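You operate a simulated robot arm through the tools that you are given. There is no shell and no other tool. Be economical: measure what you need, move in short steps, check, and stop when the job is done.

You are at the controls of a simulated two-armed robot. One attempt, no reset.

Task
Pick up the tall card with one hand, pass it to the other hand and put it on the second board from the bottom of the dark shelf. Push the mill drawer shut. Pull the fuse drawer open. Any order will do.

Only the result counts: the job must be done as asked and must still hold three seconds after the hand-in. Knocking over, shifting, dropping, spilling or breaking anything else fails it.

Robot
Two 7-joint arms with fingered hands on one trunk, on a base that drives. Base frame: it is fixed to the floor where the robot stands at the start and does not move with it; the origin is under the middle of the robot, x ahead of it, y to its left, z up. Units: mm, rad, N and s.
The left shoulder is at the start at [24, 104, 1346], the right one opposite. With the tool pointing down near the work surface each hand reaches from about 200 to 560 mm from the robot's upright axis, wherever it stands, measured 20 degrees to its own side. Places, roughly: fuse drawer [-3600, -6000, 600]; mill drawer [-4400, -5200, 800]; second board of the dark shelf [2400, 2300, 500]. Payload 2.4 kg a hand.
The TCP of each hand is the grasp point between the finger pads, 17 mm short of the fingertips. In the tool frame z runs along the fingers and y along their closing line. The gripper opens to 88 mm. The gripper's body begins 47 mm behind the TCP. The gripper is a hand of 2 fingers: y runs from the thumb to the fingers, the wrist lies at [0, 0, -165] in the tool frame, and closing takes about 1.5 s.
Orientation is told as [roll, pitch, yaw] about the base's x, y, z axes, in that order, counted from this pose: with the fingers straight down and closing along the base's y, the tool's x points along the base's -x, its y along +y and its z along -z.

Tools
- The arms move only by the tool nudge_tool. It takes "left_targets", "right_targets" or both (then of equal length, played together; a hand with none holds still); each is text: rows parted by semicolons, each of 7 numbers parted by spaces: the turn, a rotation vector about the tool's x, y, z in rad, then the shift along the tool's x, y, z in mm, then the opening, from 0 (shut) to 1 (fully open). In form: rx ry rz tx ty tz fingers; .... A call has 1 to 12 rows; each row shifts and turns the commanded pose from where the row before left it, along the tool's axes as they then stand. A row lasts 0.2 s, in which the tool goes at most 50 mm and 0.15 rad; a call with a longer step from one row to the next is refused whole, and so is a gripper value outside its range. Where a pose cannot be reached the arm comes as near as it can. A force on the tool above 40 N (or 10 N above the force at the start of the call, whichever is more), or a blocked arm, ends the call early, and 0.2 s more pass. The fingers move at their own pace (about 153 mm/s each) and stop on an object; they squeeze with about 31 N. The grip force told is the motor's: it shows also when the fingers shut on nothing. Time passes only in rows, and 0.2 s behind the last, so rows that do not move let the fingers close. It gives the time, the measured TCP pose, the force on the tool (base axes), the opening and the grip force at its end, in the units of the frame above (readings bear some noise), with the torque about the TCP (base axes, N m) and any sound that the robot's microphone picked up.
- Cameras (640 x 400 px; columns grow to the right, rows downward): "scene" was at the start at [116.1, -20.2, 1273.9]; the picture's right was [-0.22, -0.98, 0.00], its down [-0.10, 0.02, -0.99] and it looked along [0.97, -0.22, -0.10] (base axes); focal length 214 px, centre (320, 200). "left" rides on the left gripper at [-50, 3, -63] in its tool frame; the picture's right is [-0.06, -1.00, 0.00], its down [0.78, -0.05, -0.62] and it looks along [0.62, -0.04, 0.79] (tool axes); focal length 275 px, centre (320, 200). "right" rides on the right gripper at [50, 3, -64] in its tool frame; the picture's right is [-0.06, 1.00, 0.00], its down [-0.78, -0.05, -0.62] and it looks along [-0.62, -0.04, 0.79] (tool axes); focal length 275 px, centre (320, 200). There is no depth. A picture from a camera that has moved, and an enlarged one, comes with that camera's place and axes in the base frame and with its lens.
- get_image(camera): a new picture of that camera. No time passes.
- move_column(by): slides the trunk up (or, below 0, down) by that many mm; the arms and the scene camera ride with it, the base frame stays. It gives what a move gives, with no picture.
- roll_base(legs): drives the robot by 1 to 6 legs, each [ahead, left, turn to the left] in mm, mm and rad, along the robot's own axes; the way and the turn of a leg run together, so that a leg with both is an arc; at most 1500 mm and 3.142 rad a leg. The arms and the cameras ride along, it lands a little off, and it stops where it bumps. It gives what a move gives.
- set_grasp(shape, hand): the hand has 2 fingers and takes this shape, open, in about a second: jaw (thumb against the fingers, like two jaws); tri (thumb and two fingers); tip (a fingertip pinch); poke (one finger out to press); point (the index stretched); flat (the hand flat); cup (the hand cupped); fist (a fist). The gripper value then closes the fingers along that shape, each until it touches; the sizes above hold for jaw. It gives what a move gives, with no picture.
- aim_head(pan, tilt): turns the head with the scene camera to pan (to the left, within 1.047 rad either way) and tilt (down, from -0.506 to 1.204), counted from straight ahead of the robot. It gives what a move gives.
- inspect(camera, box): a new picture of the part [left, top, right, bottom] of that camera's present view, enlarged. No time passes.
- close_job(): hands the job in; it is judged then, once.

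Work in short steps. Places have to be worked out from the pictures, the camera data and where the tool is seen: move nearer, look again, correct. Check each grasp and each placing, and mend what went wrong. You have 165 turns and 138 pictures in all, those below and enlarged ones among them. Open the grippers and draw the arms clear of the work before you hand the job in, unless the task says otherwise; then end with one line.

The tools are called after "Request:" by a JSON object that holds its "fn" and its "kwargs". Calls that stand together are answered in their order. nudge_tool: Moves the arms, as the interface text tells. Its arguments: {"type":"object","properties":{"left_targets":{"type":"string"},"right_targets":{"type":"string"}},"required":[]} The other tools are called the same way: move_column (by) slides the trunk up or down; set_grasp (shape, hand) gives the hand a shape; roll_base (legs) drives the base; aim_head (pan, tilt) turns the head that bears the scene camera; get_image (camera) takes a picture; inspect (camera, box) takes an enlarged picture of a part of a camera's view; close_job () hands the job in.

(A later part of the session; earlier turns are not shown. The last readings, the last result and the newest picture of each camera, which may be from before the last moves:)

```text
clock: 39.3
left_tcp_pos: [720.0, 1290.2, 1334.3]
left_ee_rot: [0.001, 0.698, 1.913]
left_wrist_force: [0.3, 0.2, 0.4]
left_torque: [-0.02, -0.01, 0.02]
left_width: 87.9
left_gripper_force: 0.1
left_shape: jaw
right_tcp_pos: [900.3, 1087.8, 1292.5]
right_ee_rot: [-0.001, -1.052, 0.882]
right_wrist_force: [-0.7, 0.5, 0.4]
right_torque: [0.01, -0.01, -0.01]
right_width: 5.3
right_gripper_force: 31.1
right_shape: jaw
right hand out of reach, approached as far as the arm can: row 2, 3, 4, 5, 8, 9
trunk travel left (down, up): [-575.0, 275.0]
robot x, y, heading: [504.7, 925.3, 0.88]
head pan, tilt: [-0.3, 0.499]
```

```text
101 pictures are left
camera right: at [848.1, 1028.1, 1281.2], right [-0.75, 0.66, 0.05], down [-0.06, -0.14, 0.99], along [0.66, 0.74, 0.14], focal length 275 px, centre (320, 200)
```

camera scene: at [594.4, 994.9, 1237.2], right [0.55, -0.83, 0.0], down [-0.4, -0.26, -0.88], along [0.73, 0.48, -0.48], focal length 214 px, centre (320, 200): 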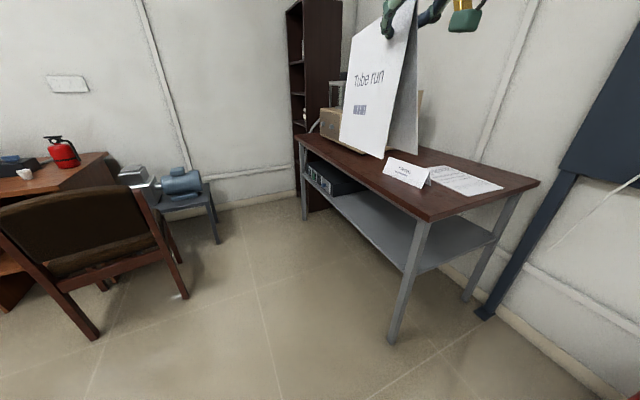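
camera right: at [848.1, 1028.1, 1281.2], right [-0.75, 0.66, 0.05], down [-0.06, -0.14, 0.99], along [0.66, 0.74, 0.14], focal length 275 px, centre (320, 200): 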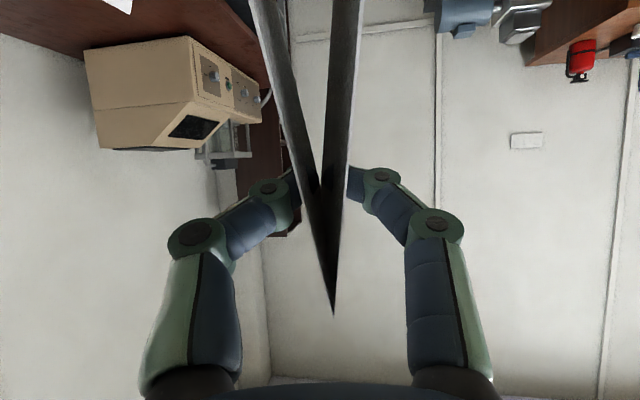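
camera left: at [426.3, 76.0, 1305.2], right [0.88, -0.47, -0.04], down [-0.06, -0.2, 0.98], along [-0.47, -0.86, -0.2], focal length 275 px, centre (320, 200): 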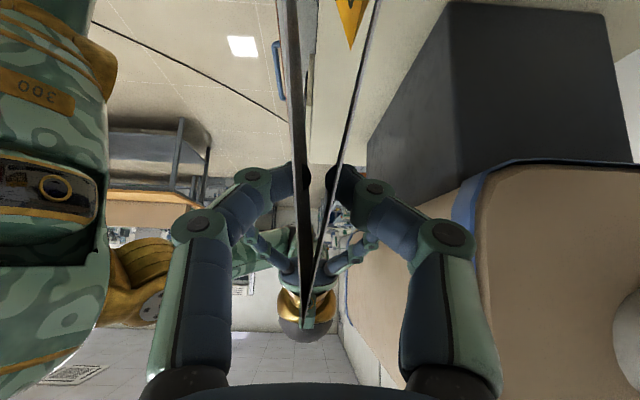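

The room is yawed about 59°: the shelf's open front faces −n=(−0.86,0.51), beyond the table. I drive along the aisle between chair and table to about (1360,2040).

Request:
{"fn": "roll_base", "kwargs": {"legs": [[700, 23, 0], [700, 23, 0]]}}

Request:
{"fn": "aim_head", "kwargs": {"pan": -0.1, "tilt": 0.6}}

Request:
{"fn": "get_image", "kwargs": {"camera": "scene"}}

```text
clock: 46.7
left_tcp_pos: [1580.0, 2414.6, 1335.8]
left_ee_rot: [0.0, 0.702, 1.911]
left_wrist_force: [-0.1, -0.4, 0.0]
left_torque: [-0.02, -0.04, 0.03]
left_width: 88.2
left_gripper_force: 0.0
left_shape: jaw
right_tcp_pos: [1757.6, 2212.4, 1292.8]
right_ee_rot: [0.0, -1.048, 0.88]
right_wrist_force: [-0.3, 0.0, 0.5]
right_torque: [-0.01, -0.02, -0.02]
right_width: 5.0
right_gripper_force: 31.3
right_shape: jaw
trunk travel left (down, up): [-575.0, 275.0]
robot x, y, heading: [1357.8, 2047.4, 0.884]
head pan, tilt: [-0.3, 0.499]
```

```text
clock: 47.4
left_tcp_pos: [1577.5, 2415.1, 1334.7]
left_ee_rot: [0.0, 0.701, 1.91]
left_wrist_force: [0.2, 0.6, 0.8]
left_torque: [-0.01, 0.01, -0.03]
left_width: 87.9
left_gripper_force: 0.1
left_shape: jaw
right_tcp_pos: [1758.3, 2211.8, 1293.0]
right_ee_rot: [0.0, -1.051, 0.879]
right_wrist_force: [-0.6, 0.6, -0.6]
right_torque: [-0.02, -0.01, 0.0]
right_width: 5.1
right_gripper_force: 30.6
right_shape: jaw
trunk travel left (down, up): [-575.0, 275.0]
robot x, y, heading: [1359.5, 2046.5, 0.883]
head pan, tilt: [-0.099, 0.6]
```

```text
100 pictures are left
camera scene: at [1438.4, 2131.1, 1228.1], right [0.7, -0.71, 0.0], down [-0.4, -0.4, -0.83], along [0.59, 0.58, -0.56], focal length 214 px, centre (320, 200)
```

scene: 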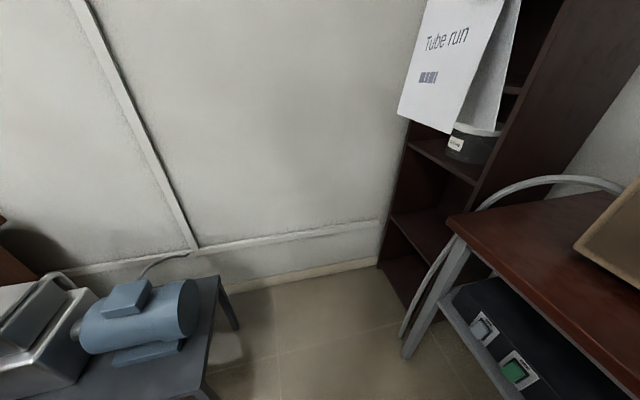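

The second board up is empty, roughly z≈480–500, with about 370 mm of headroom. Before manoeuvring in this nook I look down to judge the size of my base.

Request:
{"fn": "aim_head", "kwargs": {"pan": 0.0, "tilt": 1.2}}

Request:
{"fn": "get_image", "kwargs": {"camera": "scene"}}

Request:
{"fn": "get_image", "kwargs": {"camera": "left"}}

```text
clock: 48.4
left_tcp_pos: [1578.4, 2414.6, 1335.8]
left_ee_rot: [0.001, 0.701, 1.911]
left_wrist_force: [0.8, 1.1, 0.5]
left_torque: [-0.01, 0.01, -0.01]
left_width: 88.0
left_gripper_force: 0.0
left_shape: jaw
right_tcp_pos: [1758.2, 2211.5, 1293.5]
right_ee_rot: [0.0, -1.047, 0.878]
right_wrist_force: [0.5, 0.7, 0.4]
right_torque: [0.0, -0.02, -0.01]
right_width: 4.9
right_gripper_force: 31.4
right_shape: jaw
trunk travel left (down, up): [-575.0, 275.0]
robot x, y, heading: [1359.9, 2045.7, 0.888]
head pan, tilt: [0.0, 1.201]
```

```text
99 pictures are left
camera scene: at [1411.2, 2112.1, 1183.6], right [0.77, -0.64, 0.0], down [-0.59, -0.72, -0.36], along [0.23, 0.28, -0.93], focal length 214 px, centre (320, 200)
```

scene: 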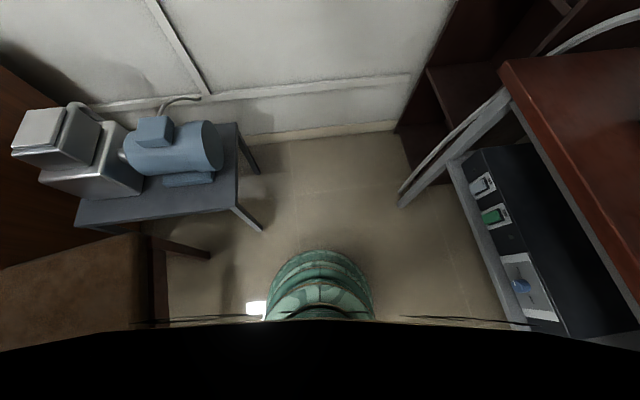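

```text
98 pictures are left
camera left: at [1548.4, 2487.9, 1352.9], right [0.93, 0.38, -0.04], down [0.11, -0.17, 0.98], along [0.36, -0.91, -0.2], focal length 275 px, centre (320, 200)
```

left: 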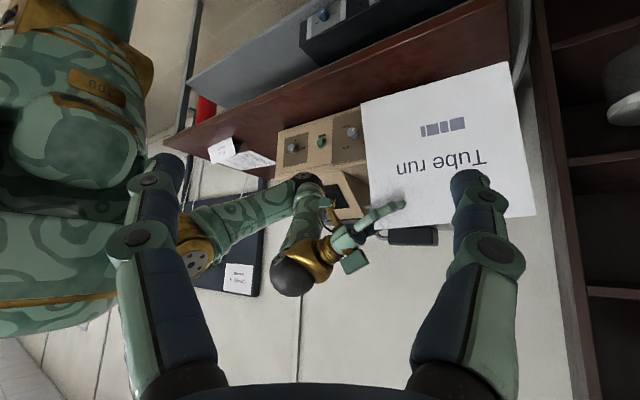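

The base is a column of roughly 250 mm radius, so there is room. I turn right by 1.12 rad in place, then shift toward the shelf front, staying clear of it.

Request:
{"fn": "roll_base", "kwargs": {"legs": [[0, 0, -1.12]]}}

Request:
{"fn": "roll_base", "kwargs": {"legs": [[190, 455, 0]]}}

Request:
{"fn": "aim_head", "kwargs": {"pan": 0.1, "tilt": 0.6}}

Request:
{"fn": "get_image", "kwargs": {"camera": "scene"}}

```text
clock: 51.6
left_tcp_pos: [1784.2, 2007.5, 1336.2]
left_ee_rot: [0.001, 0.7, 0.783]
left_wrist_force: [0.9, 0.2, 0.3]
left_torque: [0.03, 0.01, 0.0]
left_width: 88.1
left_gripper_force: 0.0
left_shape: jaw
right_tcp_pos: [1677.6, 1758.1, 1292.9]
right_ee_rot: [0.001, -1.049, -0.247]
right_wrist_force: [-0.1, 0.0, -0.5]
right_torque: [0.03, 0.03, 0.02]
right_width: 4.9
right_gripper_force: 31.6
right_shape: jaw
trunk travel left (down, up): [-575.0, 275.0]
robot x, y, heading: [1360.6, 2047.4, -0.245]
head pan, tilt: [0.0, 1.201]
```

```text
clock: 54.5
left_tcp_pos: [2075.0, 2405.8, 1335.3]
left_ee_rot: [0.0, 0.698, 0.781]
left_wrist_force: [0.2, 0.3, 0.5]
left_torque: [-0.02, 0.02, 0.01]
left_width: 88.3
left_gripper_force: 0.0
left_shape: jaw
right_tcp_pos: [1967.8, 2158.3, 1292.7]
right_ee_rot: [-0.001, -1.049, -0.249]
right_wrist_force: [1.1, 0.2, -0.6]
right_torque: [0.0, 0.02, -0.05]
right_width: 5.0
right_gripper_force: 31.1
right_shape: jaw
trunk travel left (down, up): [-575.0, 275.0]
robot x, y, heading: [1649.8, 2448.5, -0.252]
head pan, tilt: [0.0, 1.201]
```

```text
clock: 55.5
left_tcp_pos: [2074.8, 2406.3, 1335.7]
left_ee_rot: [0.001, 0.7, 0.784]
left_wrist_force: [-0.1, 0.4, -0.1]
left_torque: [0.01, -0.02, 0.02]
left_width: 87.8
left_gripper_force: 0.0
left_shape: jaw
right_tcp_pos: [1967.7, 2156.6, 1292.8]
right_ee_rot: [-0.001, -1.047, -0.248]
right_wrist_force: [-0.2, 0.3, -0.1]
right_torque: [0.03, 0.05, 0.02]
right_width: 5.3
right_gripper_force: 30.8
right_shape: jaw
trunk travel left (down, up): [-575.0, 275.0]
robot x, y, heading: [1650.0, 2447.3, -0.253]
head pan, tilt: [0.099, 0.6]
```

```text
97 pictures are left
camera scene: at [1762.6, 2427.8, 1228.0], right [-0.15, -0.99, 0.0], down [-0.56, 0.08, -0.82], along [0.82, -0.12, -0.57], focal length 214 px, centre (320, 200)
```

scene: 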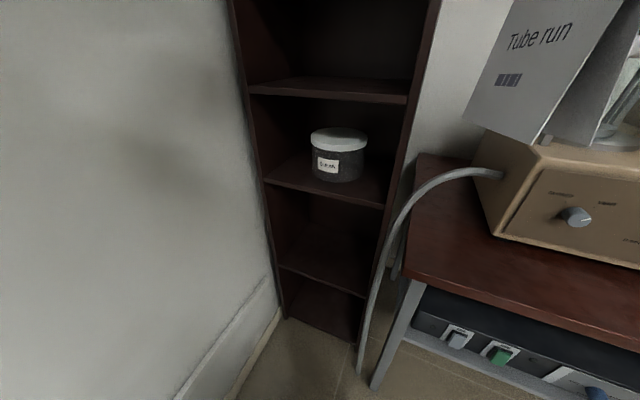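

The view is clear: shelf front lies at n≈766, opening r≈3000–3374, second board top z≈485, next board ≈890. I tuck the left hand away to the left, then bring the card across to the middle.

Request:
{"fn": "nudge_tool", "kwargs": {"left_targets": "0 0 0 -13.8 28 -11.5 1;0 0 0 -13.8 28 -11.5 1;0 0 0 -13.8 28 -11.5 1;0 0 0 -13.8 28 -11.5 1"}}

Request:
{"fn": "nudge_tool", "kwargs": {"right_targets": "0 0 0 0 35 0 0;0 0 0 0 35 0 0;0 0 0 0 35 0 0;0 0 0 0 35 0 0;0 0 0 0 35 0 0;0 0 0 0 35 0 0"}}

Request:
{"fn": "move_column", "kwargs": {"by": -300}}

Request:
{"fn": "aim_head", "kwargs": {"pan": 0.1, "tilt": 0.3}}

Request:
{"fn": "get_image", "kwargs": {"camera": "scene"}}

```text
clock: 56.5
left_tcp_pos: [2047.3, 2538.8, 1338.3]
left_ee_rot: [0.0, 0.7, 0.782]
left_wrist_force: [-0.1, -0.4, -0.2]
left_torque: [-0.03, 0.0, 0.02]
left_width: 88.0
left_gripper_force: 0.1
left_shape: jaw
right_tcp_pos: [1968.7, 2157.0, 1293.5]
right_ee_rot: [0.0, -1.048, -0.249]
right_wrist_force: [0.2, 0.0, 0.5]
right_torque: [-0.01, -0.01, -0.01]
right_width: 5.0
right_gripper_force: 31.0
right_shape: jaw
trunk travel left (down, up): [-575.0, 275.0]
robot x, y, heading: [1649.0, 2447.2, -0.247]
head pan, tilt: [0.099, 0.6]
```

```text
clock: 58.0
left_tcp_pos: [2048.5, 2538.1, 1337.7]
left_ee_rot: [0.0, 0.704, 0.781]
left_wrist_force: [-0.1, -0.3, -0.4]
left_torque: [0.03, 0.01, 0.01]
left_width: 88.0
left_gripper_force: 0.0
left_shape: jaw
right_tcp_pos: [2019.5, 2360.7, 1291.8]
right_ee_rot: [0.0, -1.05, -0.249]
right_wrist_force: [0.1, -0.2, 0.7]
right_torque: [-0.02, 0.0, 0.01]
right_width: 5.4
right_gripper_force: 31.5
right_shape: jaw
trunk travel left (down, up): [-575.0, 275.0]
robot x, y, heading: [1652.9, 2449.6, -0.247]
head pan, tilt: [0.099, 0.6]
```

```text
clock: 61.0
left_tcp_pos: [2046.7, 2537.2, 1036.4]
left_ee_rot: [0.0, 0.7, 0.783]
left_wrist_force: [-0.2, 0.1, -0.4]
left_torque: [0.02, 0.01, 0.0]
left_width: 88.0
left_gripper_force: 0.1
left_shape: jaw
right_tcp_pos: [2037.4, 2356.4, 956.8]
right_ee_rot: [0.0, -0.95, -0.247]
right_wrist_force: [0.0, 0.0, 0.3]
right_torque: [0.01, 0.0, 0.0]
right_width: 4.9
right_gripper_force: 31.0
right_shape: jaw
trunk travel left (down, up): [-275.0, 575.0]
robot x, y, heading: [1647.9, 2447.0, -0.248]
head pan, tilt: [0.099, 0.6]
```

```text
clock: 61.8
left_tcp_pos: [2046.7, 2535.6, 1035.8]
left_ee_rot: [-0.001, 0.7, 0.782]
left_wrist_force: [0.3, -0.2, -0.3]
left_torque: [0.01, -0.02, -0.01]
left_width: 87.9
left_gripper_force: 0.1
left_shape: jaw
right_tcp_pos: [2036.1, 2355.4, 956.6]
right_ee_rot: [0.002, -0.949, -0.247]
right_wrist_force: [0.3, 0.6, -0.5]
right_torque: [0.0, 0.0, 0.02]
right_width: 5.0
right_gripper_force: 30.8
right_shape: jaw
trunk travel left (down, up): [-275.0, 575.0]
robot x, y, heading: [1647.5, 2447.5, -0.247]
head pan, tilt: [0.099, 0.3]
```

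```text
96 pictures are left
camera scene: at [1774.4, 2425.4, 954.0], right [-0.15, -0.99, 0.0], down [-0.29, 0.04, -0.95], along [0.94, -0.14, -0.3], focal length 214 px, centre (320, 200)
```

scene: 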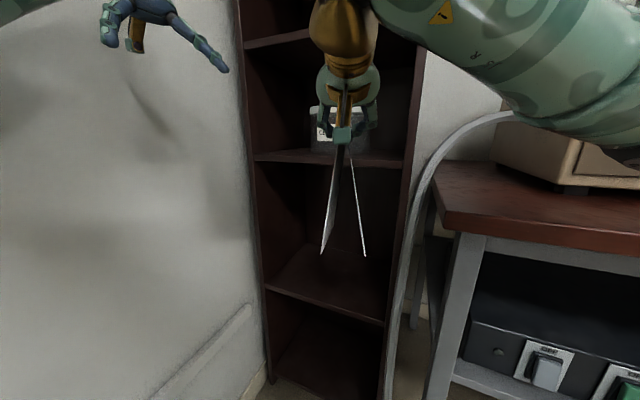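

The column move let the right hand sag by 35 mm and 0.1 rad in pitch. I level it again and lower it by arm, watching the elbow.

Request:
{"fn": "nudge_tool", "kwargs": {"right_targets": "0 -0.1 0 0 0 0 0;0 0 0 26 0 15 0;0 0 0 26 0 15 0;0 0 0 26 0 15 0;0 0 0 26 0 15 0;0 0 0 26 0 15 0"}}

Request:
{"fn": "get_image", "kwargs": {"camera": "scene"}}

Request:
{"fn": "get_image", "kwargs": {"camera": "right"}}

```text
clock: 63.1
left_tcp_pos: [2046.5, 2536.6, 1034.8]
left_ee_rot: [-0.001, 0.7, 0.781]
left_wrist_force: [-0.6, 0.3, 0.6]
left_torque: [0.0, 0.02, 0.03]
left_width: 88.0
left_gripper_force: 0.2
left_shape: jaw
right_tcp_pos: [2066.2, 2326.4, 930.2]
right_ee_rot: [-0.003, -1.045, -0.241]
right_wrist_force: [0.2, 0.0, -0.6]
right_torque: [-0.02, 0.01, -0.01]
right_width: 5.2
right_gripper_force: 31.3
right_shape: jaw
right hand out of reach, approached as far as the arm can: row 2, 3, 4, 5, 6
trunk travel left (down, up): [-275.0, 575.0]
robot x, y, heading: [1650.3, 2448.9, -0.25]
head pan, tilt: [0.099, 0.3]
```

```text
95 pictures are left
camera scene: at [1774.4, 2425.5, 954.1], right [-0.15, -0.99, 0.0], down [-0.29, 0.04, -0.96], along [0.94, -0.14, -0.3], focal length 214 px, centre (320, 200)
```

scene: 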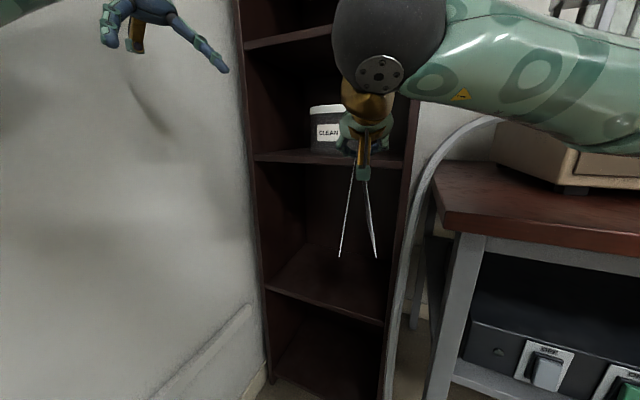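

```text
94 pictures are left
camera right: at [1990.3, 2349.3, 919.0], right [0.27, 0.96, 0.05], down [-0.15, -0.01, 0.99], along [0.95, -0.28, 0.14], focal length 275 px, centre (320, 200)
```

right: 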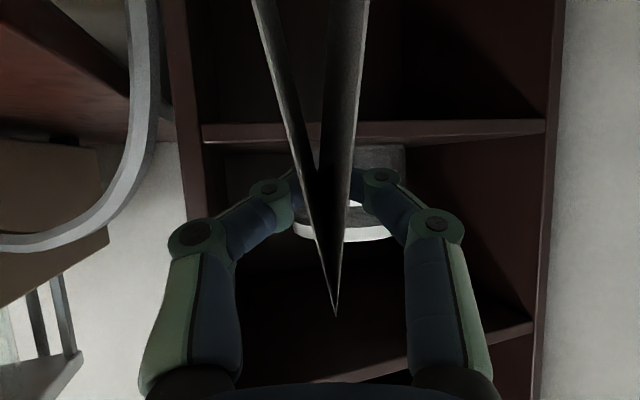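

The wrist limit stops further lowering by arm at this distance. I lower the column another 150 mm and check the pose.

Request:
{"fn": "move_column", "kwargs": {"by": -150}}

Request:
{"fn": "aim_head", "kwargs": {"pan": -0.6, "tilt": 0.2}}

Request:
{"fn": "get_image", "kwargs": {"camera": "scene"}}

Request:
{"fn": "get_image", "kwargs": {"camera": "left"}}

```text
clock: 64.9
left_tcp_pos: [2045.5, 2536.7, 884.9]
left_ee_rot: [0.001, 0.699, 0.779]
left_wrist_force: [0.1, 0.1, 0.2]
left_torque: [-0.01, -0.01, 0.01]
left_width: 87.9
left_gripper_force: 0.0
left_shape: jaw
right_tcp_pos: [2076.5, 2321.7, 749.8]
right_ee_rot: [-0.003, -0.958, -0.243]
right_wrist_force: [0.5, 0.2, -0.1]
right_torque: [0.01, -0.01, -0.01]
right_width: 4.9
right_gripper_force: 30.6
right_shape: jaw
trunk travel left (down, up): [-125.0, 725.0]
robot x, y, heading: [1649.8, 2446.8, -0.246]
head pan, tilt: [0.099, 0.3]
```

```text
clock: 66.0
left_tcp_pos: [2046.6, 2535.6, 884.9]
left_ee_rot: [-0.001, 0.697, 0.784]
left_wrist_force: [0.7, 0.6, -0.1]
left_torque: [0.02, -0.01, 0.02]
left_width: 88.1
left_gripper_force: 0.0
left_shape: jaw
right_tcp_pos: [2076.5, 2321.6, 750.4]
right_ee_rot: [-0.001, -0.958, -0.244]
right_wrist_force: [-0.1, -0.1, 0.2]
right_torque: [0.03, 0.0, 0.01]
right_width: 5.2
right_gripper_force: 31.1
right_shape: jaw
trunk travel left (down, up): [-125.0, 725.0]
robot x, y, heading: [1649.6, 2450.3, -0.249]
head pan, tilt: [-0.6, 0.201]
```

```text
93 pictures are left
camera scene: at [1764.7, 2383.0, 808.6], right [-0.58, -0.81, 0.0], down [-0.21, 0.15, -0.96], along [0.78, -0.56, -0.26], focal length 214 px, centre (320, 200)
```

scene: 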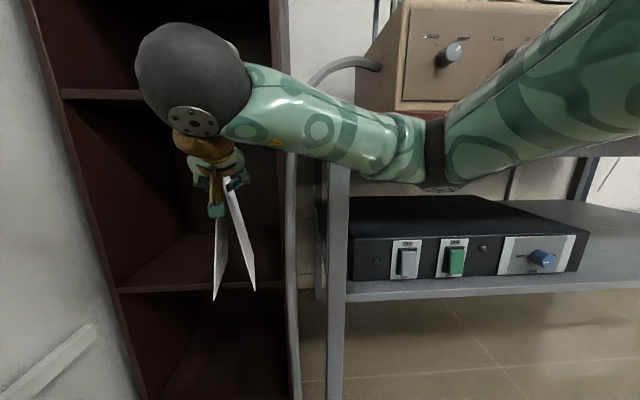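

```text
92 pictures are left
camera left: at [2099.8, 2594.4, 902.6], right [0.74, -0.68, -0.04], down [-0.11, -0.18, 0.98], along [-0.67, -0.72, -0.2], focal length 275 px, centre (320, 200)
```

left: 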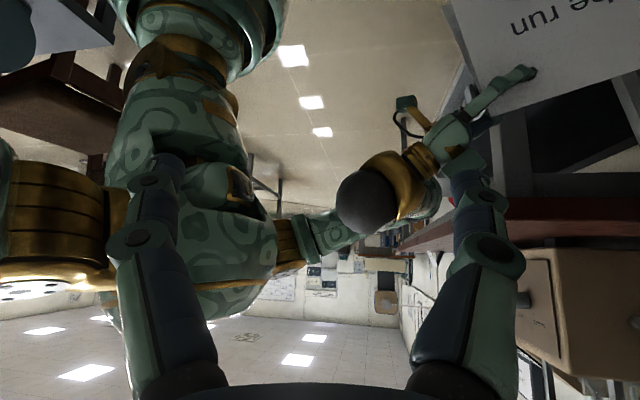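

The elbow is now in front of the table edge, so I must not drive ahead with it bent; extending the arm will draw the elbow in. First I restore the pitch at this spot.

Request:
{"fn": "nudge_tool", "kwargs": {"right_targets": "0 -0.09 0 0 0 0 0;0 0 0 0 15 0 0;0 0 0 0 15 0 0"}}

```text
clock: 66.8
left_tcp_pos: [2046.6, 2536.5, 885.8]
left_ee_rot: [0.002, 0.7, 0.781]
left_wrist_force: [-0.1, 0.2, 0.8]
left_torque: [0.02, -0.02, 0.0]
left_width: 88.1
left_gripper_force: 0.2
left_shape: jaw
right_tcp_pos: [2096.3, 2339.0, 783.7]
right_ee_rot: [-0.006, -1.044, -0.24]
right_wrist_force: [0.1, 0.3, 0.4]
right_torque: [-0.03, 0.02, -0.02]
right_width: 5.3
right_gripper_force: 30.6
right_shape: jaw
right hand out of reach, approached as far as the arm can: row 1, 2, 3
trunk travel left (down, up): [-125.0, 725.0]
robot x, y, heading: [1648.9, 2443.1, -0.243]
head pan, tilt: [-0.6, 0.201]
```

At this orientation the TCP can't go deeper than ~112 mm below the shoulder here. I test whether a less sideways-bent arm (hand further right, a bit back) reaches lower.

Request:
{"fn": "nudge_tool", "kwargs": {"right_targets": "0 0 0 10 0 -17 0;0 0 0 10 0 -17 0;0 0 0 0 -40 0 0;0 0 0 0 -40 0 0;0 0 0 0 -40 0 0;0 0 0 22 0 12.5 0;0 0 0 22 0 12.5 0;0 0 0 22 0 12.5 0;0 0 0 22 0 12.5 0"}}

Request:
{"fn": "get_image", "kwargs": {"camera": "scene"}}

```text
clock: 68.8
left_tcp_pos: [2044.8, 2537.0, 887.9]
left_ee_rot: [-0.001, 0.697, 0.779]
left_wrist_force: [-0.5, -0.3, -0.3]
left_torque: [0.01, -0.03, -0.02]
left_width: 88.0
left_gripper_force: 0.1
left_shape: jaw
right_tcp_pos: [2051.8, 2214.7, 756.0]
right_ee_rot: [-0.002, -1.045, -0.24]
right_wrist_force: [-31.8, 7.7, -2.9]
right_torque: [0.09, 0.14, 0.23]
right_width: 12.5
right_gripper_force: 31.4
right_shape: jaw
right hand out of reach, approached as far as the arm can: row 1, 2, 5, 7, 8, 9
trunk travel left (down, up): [-125.0, 725.0]
robot x, y, heading: [1647.4, 2448.0, -0.246]
head pan, tilt: [-0.6, 0.201]
```

```text
91 pictures are left
camera scene: at [1750.5, 2369.9, 807.6], right [-0.73, -0.68, 0.0], down [-0.19, 0.2, -0.96], along [0.66, -0.7, -0.28], focal length 214 px, centre (320, 200)
```

scene: 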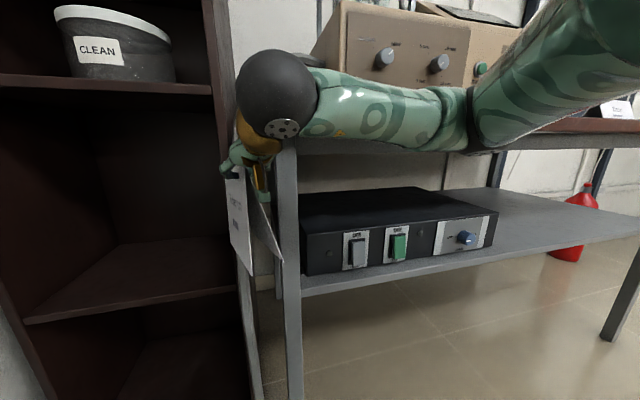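

The card's nose has touched something (hose or post) on the right. I retreat at once: up and back.

Request:
{"fn": "nudge_tool", "kwargs": {"right_targets": "0 0 0 -3 0 -27 0;0 0 0 -13 0 -30 0;0 0 0 -13 0 -30 0"}}

Request:
{"fn": "get_image", "kwargs": {"camera": "scene"}}

Request:
{"fn": "get_image", "kwargs": {"camera": "right"}}

```text
clock: 69.6
left_tcp_pos: [2046.7, 2535.5, 884.9]
left_ee_rot: [0.002, 0.701, 0.783]
left_wrist_force: [0.6, 0.0, -0.7]
left_torque: [-0.01, 0.0, 0.0]
left_width: 88.0
left_gripper_force: 0.1
left_shape: jaw
right_tcp_pos: [2041.0, 2231.4, 827.0]
right_ee_rot: [-0.001, -1.05, -0.243]
right_wrist_force: [-1.7, 5.0, -1.1]
right_torque: [0.02, 0.01, -0.09]
right_width: 8.4
right_gripper_force: 31.4
right_shape: jaw
right hand out of reach, approached as far as the arm can: row 1, 2, 3
trunk travel left (down, up): [-125.0, 725.0]
robot x, y, heading: [1653.4, 2447.3, -0.248]
head pan, tilt: [-0.6, 0.201]
```

```text
90 pictures are left
camera scene: at [1752.8, 2369.4, 807.4], right [-0.73, -0.68, 0.0], down [-0.19, 0.2, -0.96], along [0.66, -0.7, -0.28], focal length 214 px, centre (320, 200)
```

scene: 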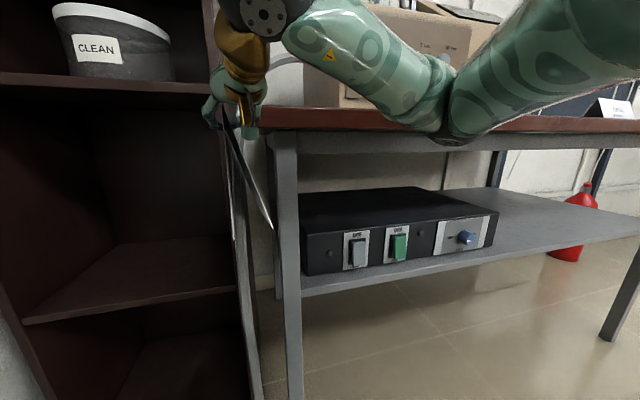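

```text
89 pictures are left
camera right: at [1965.4, 2253.4, 814.1], right [0.27, 0.96, 0.05], down [-0.15, -0.01, 0.99], along [0.95, -0.28, 0.14], focal length 275 px, centre (320, 200)
```

right: 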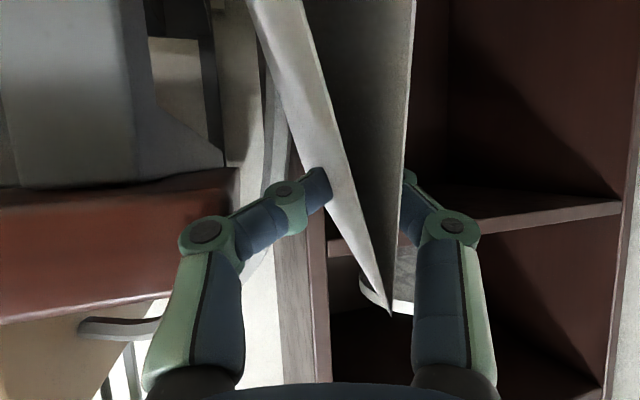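

The card has twisted a little in the grip but is still held. I move it left and up into free space in front of the opening, then inspect.

Request:
{"fn": "nudge_tool", "kwargs": {"right_targets": "0 0 0 -10 0 -10 0;0 0 0 -10 15 -10 0;0 0 0 0 25 0 0;0 0 0 0 25 0 0"}}

Request:
{"fn": "aim_head", "kwargs": {"pan": -0.3, "tilt": 0.2}}

Request:
{"fn": "get_image", "kwargs": {"camera": "scene"}}

Request:
{"fn": "get_image", "kwargs": {"camera": "right"}}

Request:
{"fn": "get_image", "kwargs": {"camera": "left"}}

```text
clock: 70.6
left_tcp_pos: [2046.5, 2535.4, 885.5]
left_ee_rot: [0.002, 0.7, 0.781]
left_wrist_force: [0.6, 0.2, 0.0]
left_torque: [-0.03, -0.01, 0.01]
left_width: 88.1
left_gripper_force: 0.0
left_shape: jaw
right_tcp_pos: [2051.3, 2295.2, 852.6]
right_ee_rot: [-0.002, -1.05, -0.245]
right_wrist_force: [-0.2, -0.2, 0.3]
right_torque: [-0.02, 0.02, -0.02]
right_width: 8.5
right_gripper_force: 31.1
right_shape: jaw
trunk travel left (down, up): [-125.0, 725.0]
robot x, y, heading: [1651.5, 2447.0, -0.248]
head pan, tilt: [-0.6, 0.201]
```

```text
clock: 71.4
left_tcp_pos: [2046.7, 2536.0, 884.7]
left_ee_rot: [0.0, 0.702, 0.782]
left_wrist_force: [0.6, 0.2, 0.0]
left_torque: [0.03, -0.01, -0.01]
left_width: 87.9
left_gripper_force: 0.1
left_shape: jaw
right_tcp_pos: [2051.8, 2296.1, 853.5]
right_ee_rot: [-0.003, -1.049, -0.244]
right_wrist_force: [0.0, 0.0, -0.1]
right_torque: [0.0, -0.01, -0.01]
right_width: 8.2
right_gripper_force: 31.1
right_shape: jaw
trunk travel left (down, up): [-125.0, 725.0]
robot x, y, heading: [1646.4, 2452.3, -0.248]
head pan, tilt: [-0.3, 0.201]
```

```text
88 pictures are left
camera scene: at [1753.1, 2369.7, 807.4], right [-0.73, -0.69, 0.0], down [-0.19, 0.2, -0.96], along [0.66, -0.7, -0.28], focal length 214 px, centre (320, 200)
```

scene: 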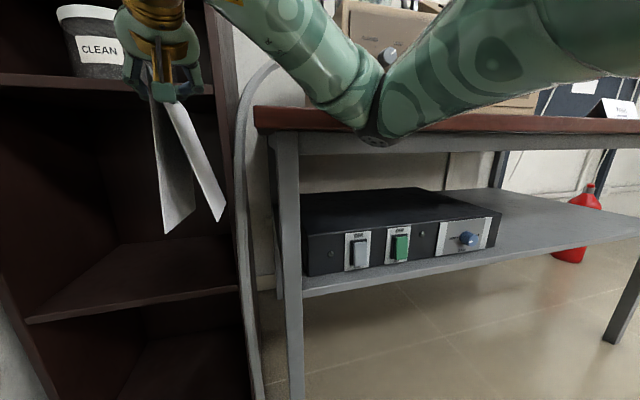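

```text
87 pictures are left
camera right: at [1975.2, 2318.2, 842.3], right [0.27, 0.96, 0.05], down [-0.15, -0.01, 0.99], along [0.95, -0.28, 0.14], focal length 275 px, centre (320, 200)
```

right: 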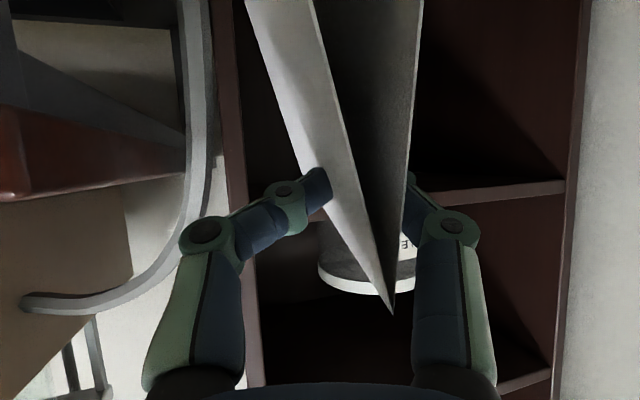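

```text
86 pictures are left
camera left: at [2099.8, 2594.4, 902.5], right [0.74, -0.68, -0.04], down [-0.11, -0.18, 0.98], along [-0.67, -0.72, -0.2], focal length 275 px, centre (320, 200)
```

left: 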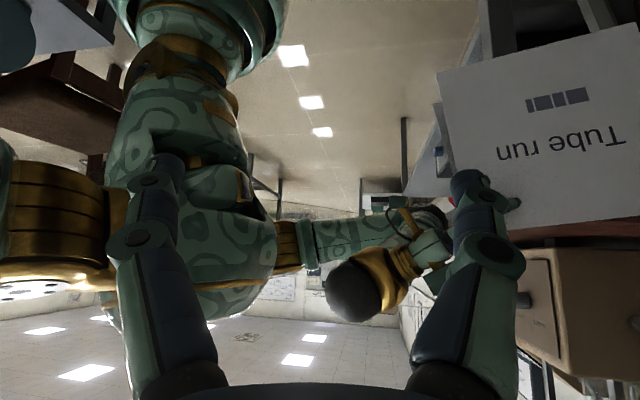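

The card yawed slightly in the grip, and this hand tilt is too flat to reach low. I will regrasp: back up at the original height, left hand takes the far end, right hand regrips steeper. First raise the column.

Request:
{"fn": "move_column", "kwargs": {"by": 425}}

Request:
{"fn": "nudge_tool", "kwargs": {"right_targets": "0 0 0 -17 -20 -10 0;0 0 0 -17 -20 -10 0;0 0 0 -17 -20 -10 0"}}

```text
refused: 425 is not a number from -400 to 400
```

```text
clock: 72.2
left_tcp_pos: [2046.6, 2536.0, 885.9]
left_ee_rot: [-0.001, 0.7, 0.783]
left_wrist_force: [0.2, 0.7, -0.5]
left_torque: [-0.02, -0.01, 0.0]
left_width: 88.1
left_gripper_force: 0.0
left_shape: jaw
right_tcp_pos: [2035.2, 2238.4, 911.4]
right_ee_rot: [-0.004, -1.048, -0.242]
right_wrist_force: [0.2, -0.1, -0.2]
right_torque: [0.01, 0.0, 0.01]
right_width: 8.3
right_gripper_force: 31.1
right_shape: jaw
trunk travel left (down, up): [-125.0, 725.0]
robot x, y, heading: [1650.3, 2448.2, -0.25]
head pan, tilt: [-0.3, 0.201]
```

Column limit is 400 per call. I back the card off a little, then raise by 400.

Request:
{"fn": "nudge_tool", "kwargs": {"right_targets": "0 0 0 7 0 -12 0;0 0 0 7 0 -12 0;0 0 0 7 0 -12 0"}}

Request:
{"fn": "move_column", "kwargs": {"by": 400}}

Request:
{"fn": "get_image", "kwargs": {"camera": "right"}}

Request:
{"fn": "get_image", "kwargs": {"camera": "scene"}}

```text
clock: 73.0
left_tcp_pos: [2047.5, 2535.7, 885.0]
left_ee_rot: [0.0, 0.701, 0.781]
left_wrist_force: [0.5, -0.7, 0.2]
left_torque: [-0.02, 0.01, 0.03]
left_width: 87.9
left_gripper_force: 0.1
left_shape: jaw
right_tcp_pos: [2009.8, 2247.7, 918.8]
right_ee_rot: [-0.003, -1.048, -0.242]
right_wrist_force: [0.5, 0.6, 0.6]
right_torque: [0.0, 0.02, -0.01]
right_width: 8.3
right_gripper_force: 30.8
right_shape: jaw
right hand out of reach, approached as far as the arm can: row 2, 3
trunk travel left (down, up): [-125.0, 725.0]
robot x, y, heading: [1652.4, 2449.2, -0.248]
head pan, tilt: [-0.3, 0.201]
```

```text
clock: 76.8
left_tcp_pos: [2046.1, 2536.5, 1285.0]
left_ee_rot: [0.0, 0.699, 0.782]
left_wrist_force: [0.2, -0.9, 0.7]
left_torque: [-0.02, 0.02, -0.03]
left_width: 87.9
left_gripper_force: 0.0
left_shape: jaw
right_tcp_pos: [2010.1, 2249.0, 1321.3]
right_ee_rot: [-0.003, -1.048, -0.244]
right_wrist_force: [0.6, -0.2, -0.3]
right_torque: [0.02, -0.03, 0.01]
right_width: 8.3
right_gripper_force: 30.4
right_shape: jaw
trunk travel left (down, up): [-525.0, 325.0]
robot x, y, heading: [1649.7, 2451.7, -0.244]
head pan, tilt: [-0.3, 0.201]
```

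```text
85 pictures are left
camera right: at [1934.6, 2271.5, 1309.4], right [0.27, 0.96, 0.05], down [-0.15, -0.01, 0.99], along [0.95, -0.28, 0.14], focal length 275 px, centre (320, 200)
```

right: 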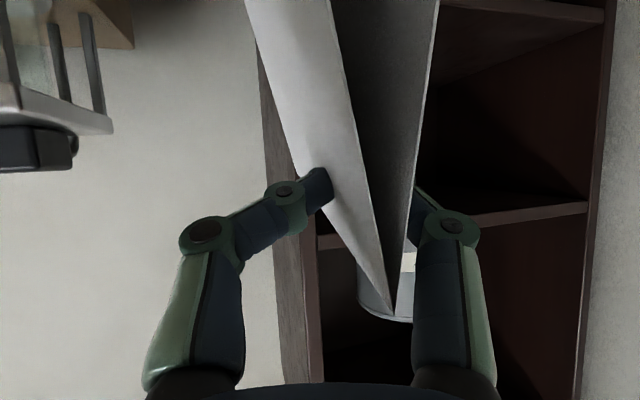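

```text
84 pictures are left
camera scene: at [1755.5, 2392.2, 1214.6], right [-0.52, -0.85, 0.0], down [-0.17, 0.1, -0.98], along [0.84, -0.51, -0.2], focal length 214 px, centre (320, 200)
```

scene: 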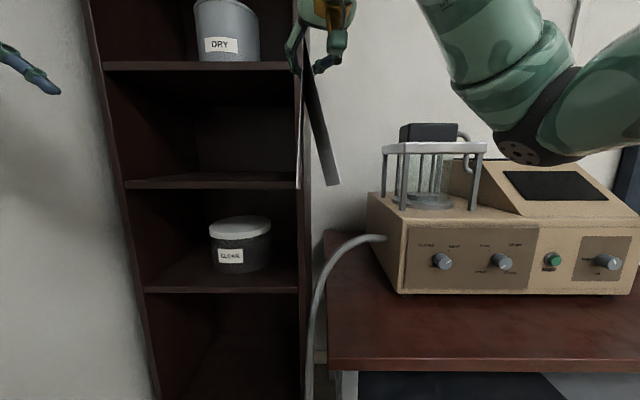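

Now I turn the right hand (and card) left by 1.03 rad, as in the first handover, so that the left hand can take the far end.

Request:
{"fn": "nudge_tool", "kwargs": {"right_targets": "-0.1276 0 -0.0733 0 0 0 0;-0.1276 0 -0.0733 0 0 0 0;-0.1276 0 -0.0733 0 0 0 0;-0.1276 0 -0.0733 0 0 0 0;-0.1276 0 -0.0733 0 0 0 0;-0.1276 0 -0.0733 0 0 0 0;-0.1276 0 -0.0733 0 0 0 0"}}

Request:
{"fn": "aim_head", "kwargs": {"pan": 0.0, "tilt": 0.2}}

Request:
{"fn": "get_image", "kwargs": {"camera": "scene"}}

Request:
{"fn": "get_image", "kwargs": {"camera": "left"}}

```text
clock: 78.4
left_tcp_pos: [2046.4, 2537.2, 1285.7]
left_ee_rot: [0.001, 0.699, 0.782]
left_wrist_force: [-0.5, 1.0, 0.5]
left_torque: [-0.03, 0.0, 0.03]
left_width: 88.1
left_gripper_force: 0.1
left_shape: jaw
right_tcp_pos: [2010.7, 2248.3, 1322.4]
right_ee_rot: [0.0, -1.047, 0.787]
right_wrist_force: [0.3, 0.3, 0.2]
right_torque: [0.02, -0.01, -0.01]
right_width: 8.0
right_gripper_force: 31.7
right_shape: jaw
trunk travel left (down, up): [-525.0, 325.0]
robot x, y, heading: [1650.8, 2446.2, -0.247]
head pan, tilt: [-0.3, 0.201]
```

```text
clock: 79.2
left_tcp_pos: [2046.3, 2537.6, 1284.6]
left_ee_rot: [0.0, 0.699, 0.781]
left_wrist_force: [0.2, 0.1, 0.8]
left_torque: [0.0, 0.02, 0.0]
left_width: 87.9
left_gripper_force: 0.1
left_shape: jaw
right_tcp_pos: [2010.3, 2249.1, 1320.4]
right_ee_rot: [-0.001, -1.048, 0.784]
right_wrist_force: [-0.3, -0.1, 0.2]
right_torque: [0.02, 0.0, 0.01]
right_width: 7.9
right_gripper_force: 30.9
right_shape: jaw
trunk travel left (down, up): [-525.0, 325.0]
robot x, y, heading: [1652.3, 2447.3, -0.246]
head pan, tilt: [0.0, 0.201]
```

```text
83 pictures are left
camera scene: at [1766.1, 2417.8, 1214.7], right [-0.25, -0.97, 0.0], down [-0.19, 0.05, -0.98], along [0.95, -0.24, -0.2], focal length 214 px, centre (320, 200)
```

scene: 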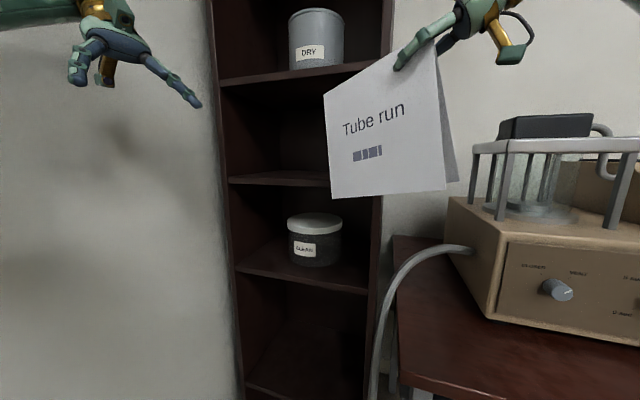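

```text
82 pictures are left
camera left: at [2099.8, 2594.3, 1302.6], right [0.74, -0.68, -0.04], down [-0.11, -0.18, 0.98], along [-0.67, -0.72, -0.2], focal length 275 px, centre (320, 200)
```

left: 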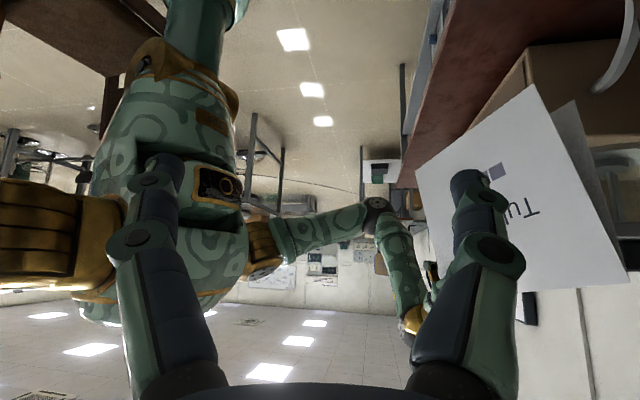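

The card also pitched about 0.2 rad nose-down in the grip. I tilt the right hand up by 0.2 to level it and look again.

Request:
{"fn": "nudge_tool", "kwargs": {"right_targets": "0 -0.1 0 0 0 0 0;0 -0.1 0 0 0 0 0"}}

Request:
{"fn": "inspect", "kwargs": {"camera": "scene", "box": [280, 0, 500, 240]}}

Request:
{"fn": "get_image", "kwargs": {"camera": "right"}}

```text
clock: 79.8
left_tcp_pos: [2047.1, 2535.9, 1286.0]
left_ee_rot: [0.001, 0.699, 0.781]
left_wrist_force: [0.5, 0.3, -0.4]
left_torque: [0.01, 0.0, 0.01]
left_width: 88.1
left_gripper_force: 0.1
left_shape: jaw
right_tcp_pos: [2010.8, 2248.0, 1320.8]
right_ee_rot: [0.001, -1.252, 0.784]
right_wrist_force: [-0.1, -0.2, -0.5]
right_torque: [-0.02, 0.02, 0.01]
right_width: 7.8
right_gripper_force: 30.8
right_shape: jaw
trunk travel left (down, up): [-525.0, 325.0]
robot x, y, heading: [1649.9, 2444.4, -0.253]
head pan, tilt: [0.0, 0.201]
```

```text
1.67 times, centred on (390, 120) of scene
camera zoom: at [1766.1, 2417.8, 1214.7], right [-0.24, -0.97, 0.0], down [-0.19, 0.05, -0.98], along [0.95, -0.24, -0.2], focal length 358 px, centre (203, 333)
```

zoom: 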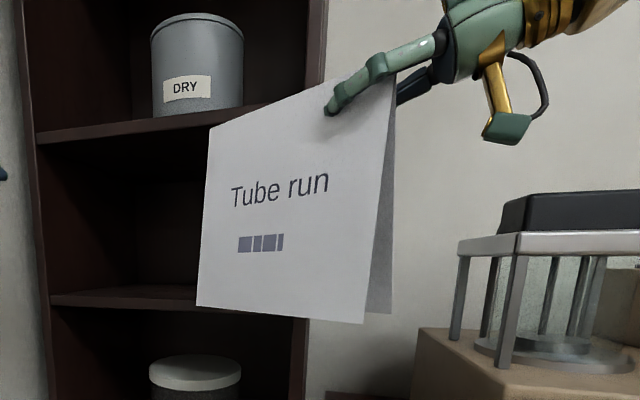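

```text
80 pictures are left
camera right: at [1955.1, 2197.6, 1293.9], right [-0.69, 0.72, 0.06], down [-0.21, -0.27, 0.94], along [0.69, 0.64, 0.34], focal length 275 px, centre (320, 200)
```

right: 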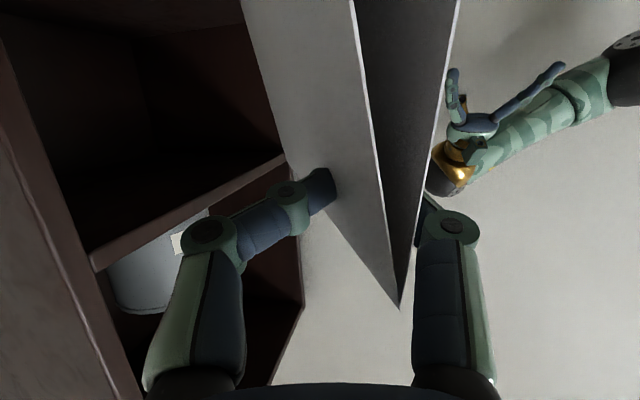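

Both corners now come out level (z≈1334): ridge from (1993,2229) to about (2117,2333). I bring the card 65 mm closer to the robot, so that the left arm can get around its far end, and align the left hand's yaw.

Request:
{"fn": "nudge_tool", "kwargs": {"left_targets": "-0.0515 0 0.061 0 0 0 1;0 0 0 0 0 0 1;0 0 0 0 0 0 1", "right_targets": "0 0 0 3.5 18.6 -10.5 0;0 0 0 3.5 18.6 -10.5 0;0 0 0 3.5 18.6 -10.5 0"}}

```text
clock: 80.6
left_tcp_pos: [2045.9, 2535.4, 1286.0]
left_ee_rot: [0.0, 0.699, 0.701]
left_wrist_force: [-0.2, -0.2, 0.0]
left_torque: [-0.04, 0.0, -0.01]
left_width: 87.8
left_gripper_force: 0.1
left_shape: jaw
right_tcp_pos: [1948.0, 2262.9, 1320.5]
right_ee_rot: [0.002, -1.249, 0.784]
right_wrist_force: [0.6, 0.3, -0.8]
right_torque: [0.0, 0.03, 0.02]
right_width: 8.2
right_gripper_force: 30.8
right_shape: jaw
trunk travel left (down, up): [-525.0, 325.0]
robot x, y, heading: [1648.3, 2446.9, -0.242]
head pan, tilt: [0.0, 0.201]
```

Left hand goes to its pre-grasp beyond the card's far end.

Request:
{"fn": "nudge_tool", "kwargs": {"left_targets": "0 0 0 16 -36.8 1.8 1;0 0 0 16 -36.8 1.8 1;0 0 0 16 -36.8 1.8 1;0 0 0 16 -36.8 1.8 1"}}

Request:
{"fn": "get_image", "kwargs": {"camera": "left"}}

Request:
{"fn": "get_image", "kwargs": {"camera": "scene"}}

```text
clock: 81.6
left_tcp_pos: [2101.4, 2386.8, 1320.0]
left_ee_rot: [0.001, 0.698, 0.701]
left_wrist_force: [1.0, 0.6, -0.3]
left_torque: [0.01, -0.01, 0.0]
left_width: 88.0
left_gripper_force: 0.1
left_shape: jaw
right_tcp_pos: [1947.8, 2262.9, 1321.2]
right_ee_rot: [0.0, -1.249, 0.784]
right_wrist_force: [0.4, 0.1, -1.0]
right_torque: [0.0, -0.02, 0.01]
right_width: 8.2
right_gripper_force: 31.0
right_shape: jaw
trunk travel left (down, up): [-525.0, 325.0]
robot x, y, heading: [1646.9, 2444.0, -0.248]
head pan, tilt: [0.0, 0.201]
```

```text
79 pictures are left
camera left: at [2158.8, 2440.8, 1337.7], right [0.68, -0.73, -0.04], down [-0.12, -0.17, 0.98], along [-0.72, -0.66, -0.2], focal length 275 px, centre (320, 200)
```

left: 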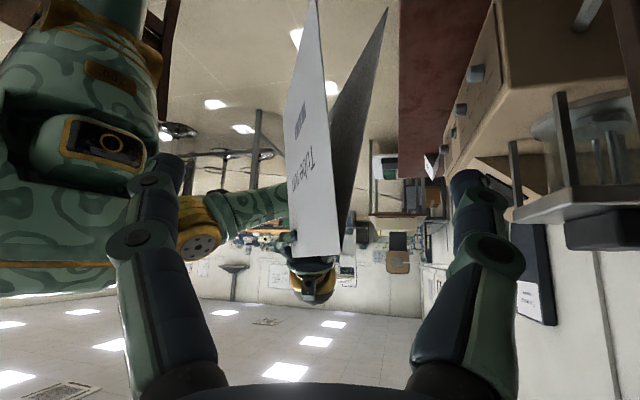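

```text
78 pictures are left
camera scene: at [1765.8, 2416.8, 1214.7], right [-0.25, -0.97, 0.0], down [-0.19, 0.05, -0.98], along [0.95, -0.24, -0.2], focal length 214 px, centre (320, 200)
```

scene: 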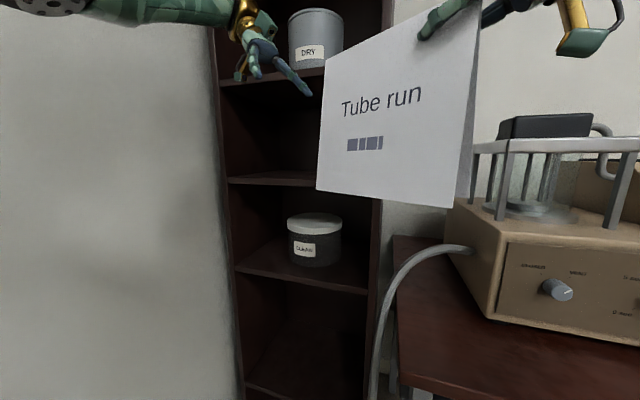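

From the left view the ridge heads about 0.55–0.6 rad with its near end at about (2060,2339). I turn the left hand another −0.1 and go in three quarters.

Request:
{"fn": "nudge_tool", "kwargs": {"left_targets": "-0.0644 0 0.0765 0 0 0 1;0 0 0 12 -7 12 1;0 0 0 15 -4 16 1;0 0 0 15 -3 16 1"}}

Request:
{"fn": "get_image", "kwargs": {"camera": "left"}}

Request:
{"fn": "inspect", "kwargs": {"camera": "scene", "box": [220, 0, 500, 220]}}

```text
clock: 82.6
left_tcp_pos: [2059.2, 2343.0, 1315.4]
left_ee_rot: [0.001, 0.701, 0.601]
left_wrist_force: [-1.2, 0.3, 0.5]
left_torque: [-0.01, 0.02, 0.01]
left_width: 88.1
left_gripper_force: 0.0
left_shape: jaw
right_tcp_pos: [1947.4, 2264.2, 1319.9]
right_ee_rot: [-0.001, -1.246, 0.783]
right_wrist_force: [-0.7, -0.5, 0.2]
right_torque: [0.0, 0.01, 0.01]
right_width: 8.1
right_gripper_force: 31.2
right_shape: jaw
trunk travel left (down, up): [-525.0, 325.0]
robot x, y, heading: [1651.1, 2449.3, -0.248]
head pan, tilt: [0.0, 0.201]
```

```text
77 pictures are left
camera left: at [2122.1, 2389.8, 1331.5], right [0.6, -0.8, -0.04], down [-0.14, -0.15, 0.98], along [-0.79, -0.59, -0.2], focal length 275 px, centre (320, 200)
```

left: 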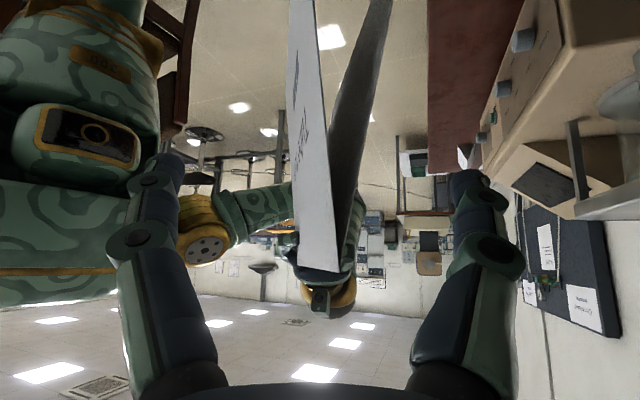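

```text
1.82 times, centred on (360, 110) of scene
camera zoom: at [1766.1, 2417.8, 1214.7], right [-0.24, -0.97, 0.0], down [-0.19, 0.05, -0.98], along [0.95, -0.24, -0.2], focal length 390 px, centre (247, 364)
```

zoom: 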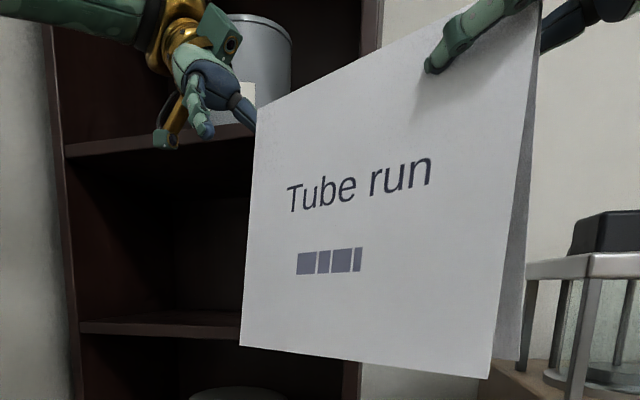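

Well centred. I advance 30 mm and close the left hand.

Request:
{"fn": "nudge_tool", "kwargs": {"left_targets": "0 0 0 11 0 10.5 1;0 0 0 11 0 10.5 1;0 0 0 0 0 0 0.1;0 0 0 0 0 0 0;0 0 0 0 0 0 0;0 0 0 0 0 0 0;0 0 0 0 0 0 0;0 0 0 0 0 0 0;0 0 0 0 0 0 0"}}

Request:
{"fn": "get_image", "kwargs": {"camera": "left"}}

```text
clock: 84.6
left_tcp_pos: [2036.6, 2326.3, 1313.1]
left_ee_rot: [0.0, 0.7, 0.604]
left_wrist_force: [-2.1, -1.6, 0.4]
left_torque: [-0.02, 0.03, -0.03]
left_width: 4.5
left_gripper_force: 31.5
left_shape: jaw
right_tcp_pos: [1948.5, 2263.4, 1321.5]
right_ee_rot: [-0.001, -1.248, 0.784]
right_wrist_force: [3.0, 1.4, -1.2]
right_torque: [0.0, 0.04, 0.02]
right_width: 7.9
right_gripper_force: 31.0
right_shape: jaw
trunk travel left (down, up): [-525.0, 325.0]
robot x, y, heading: [1651.5, 2449.1, -0.247]
head pan, tilt: [0.0, 0.201]
```

```text
75 pictures are left
camera left: at [2097.5, 2372.8, 1330.3], right [0.6, -0.8, -0.04], down [-0.14, -0.15, 0.98], along [-0.79, -0.58, -0.2], focal length 275 px, centre (320, 200)
```

left: 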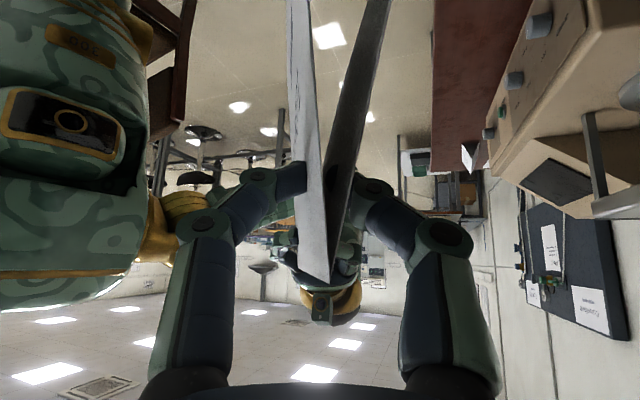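

Left holds. I open the right hand and back it off along its fingers.

Request:
{"fn": "nudge_tool", "kwargs": {"right_targets": "0 0 0 0 0 0 1;0 0 0 0 0 0 1;0 0 0 0 0 0 1;0 0 0 0 0 0 1;0 0 0 0 0 0 1;0 0 0 0 0 -20 1;0 0 0 0 0 -20 1;0 0 0 0 0 -20 1;0 0 0 0 0 -20 1"}}

Request:
{"fn": "get_image", "kwargs": {"camera": "right"}}

Request:
{"fn": "get_image", "kwargs": {"camera": "scene"}}

```text
clock: 86.6
left_tcp_pos: [2035.2, 2326.0, 1314.0]
left_ee_rot: [-0.001, 0.701, 0.602]
left_wrist_force: [0.3, 1.3, -0.1]
left_torque: [0.04, -0.05, 0.02]
left_width: 5.0
left_gripper_force: 30.8
left_shape: jaw
right_tcp_pos: [1893.7, 2212.8, 1346.0]
right_ee_rot: [0.0, -1.247, 0.783]
right_wrist_force: [0.0, -0.2, -1.1]
right_torque: [-0.01, -0.02, -0.02]
right_width: 88.1
right_gripper_force: 0.0
right_shape: jaw
trunk travel left (down, up): [-525.0, 325.0]
robot x, y, heading: [1650.5, 2446.1, -0.249]
head pan, tilt: [0.0, 0.201]
```

```text
74 pictures are left
camera right: at [1838.9, 2159.7, 1319.5], right [-0.69, 0.72, 0.06], down [-0.2, -0.27, 0.94], along [0.69, 0.64, 0.34], focal length 275 px, centre (320, 200)
```

right: 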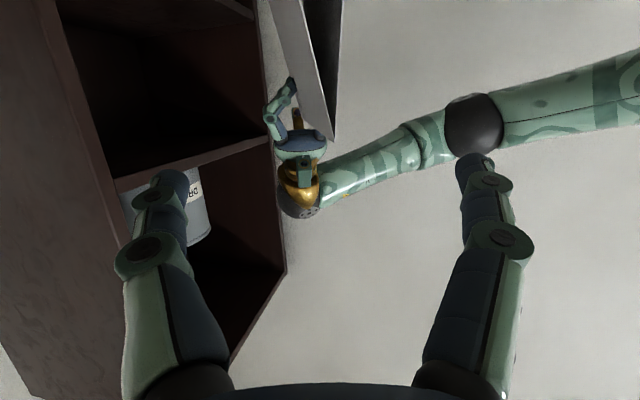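

```text
73 pictures are left
camera scene: at [1766.0, 2417.7, 1214.7], right [-0.24, -0.97, 0.0], down [-0.19, 0.05, -0.98], along [0.95, -0.24, -0.2], focal length 214 px, centre (320, 200)
```

scene: 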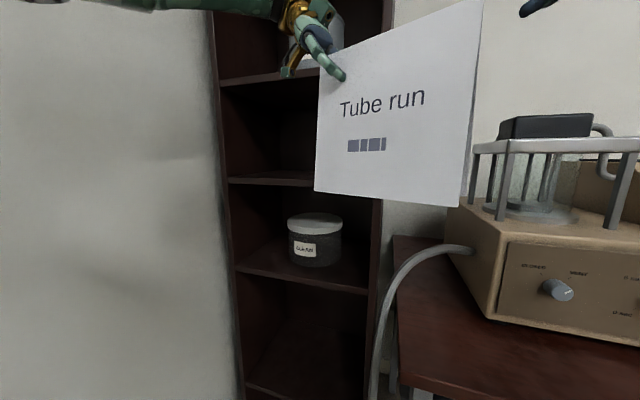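

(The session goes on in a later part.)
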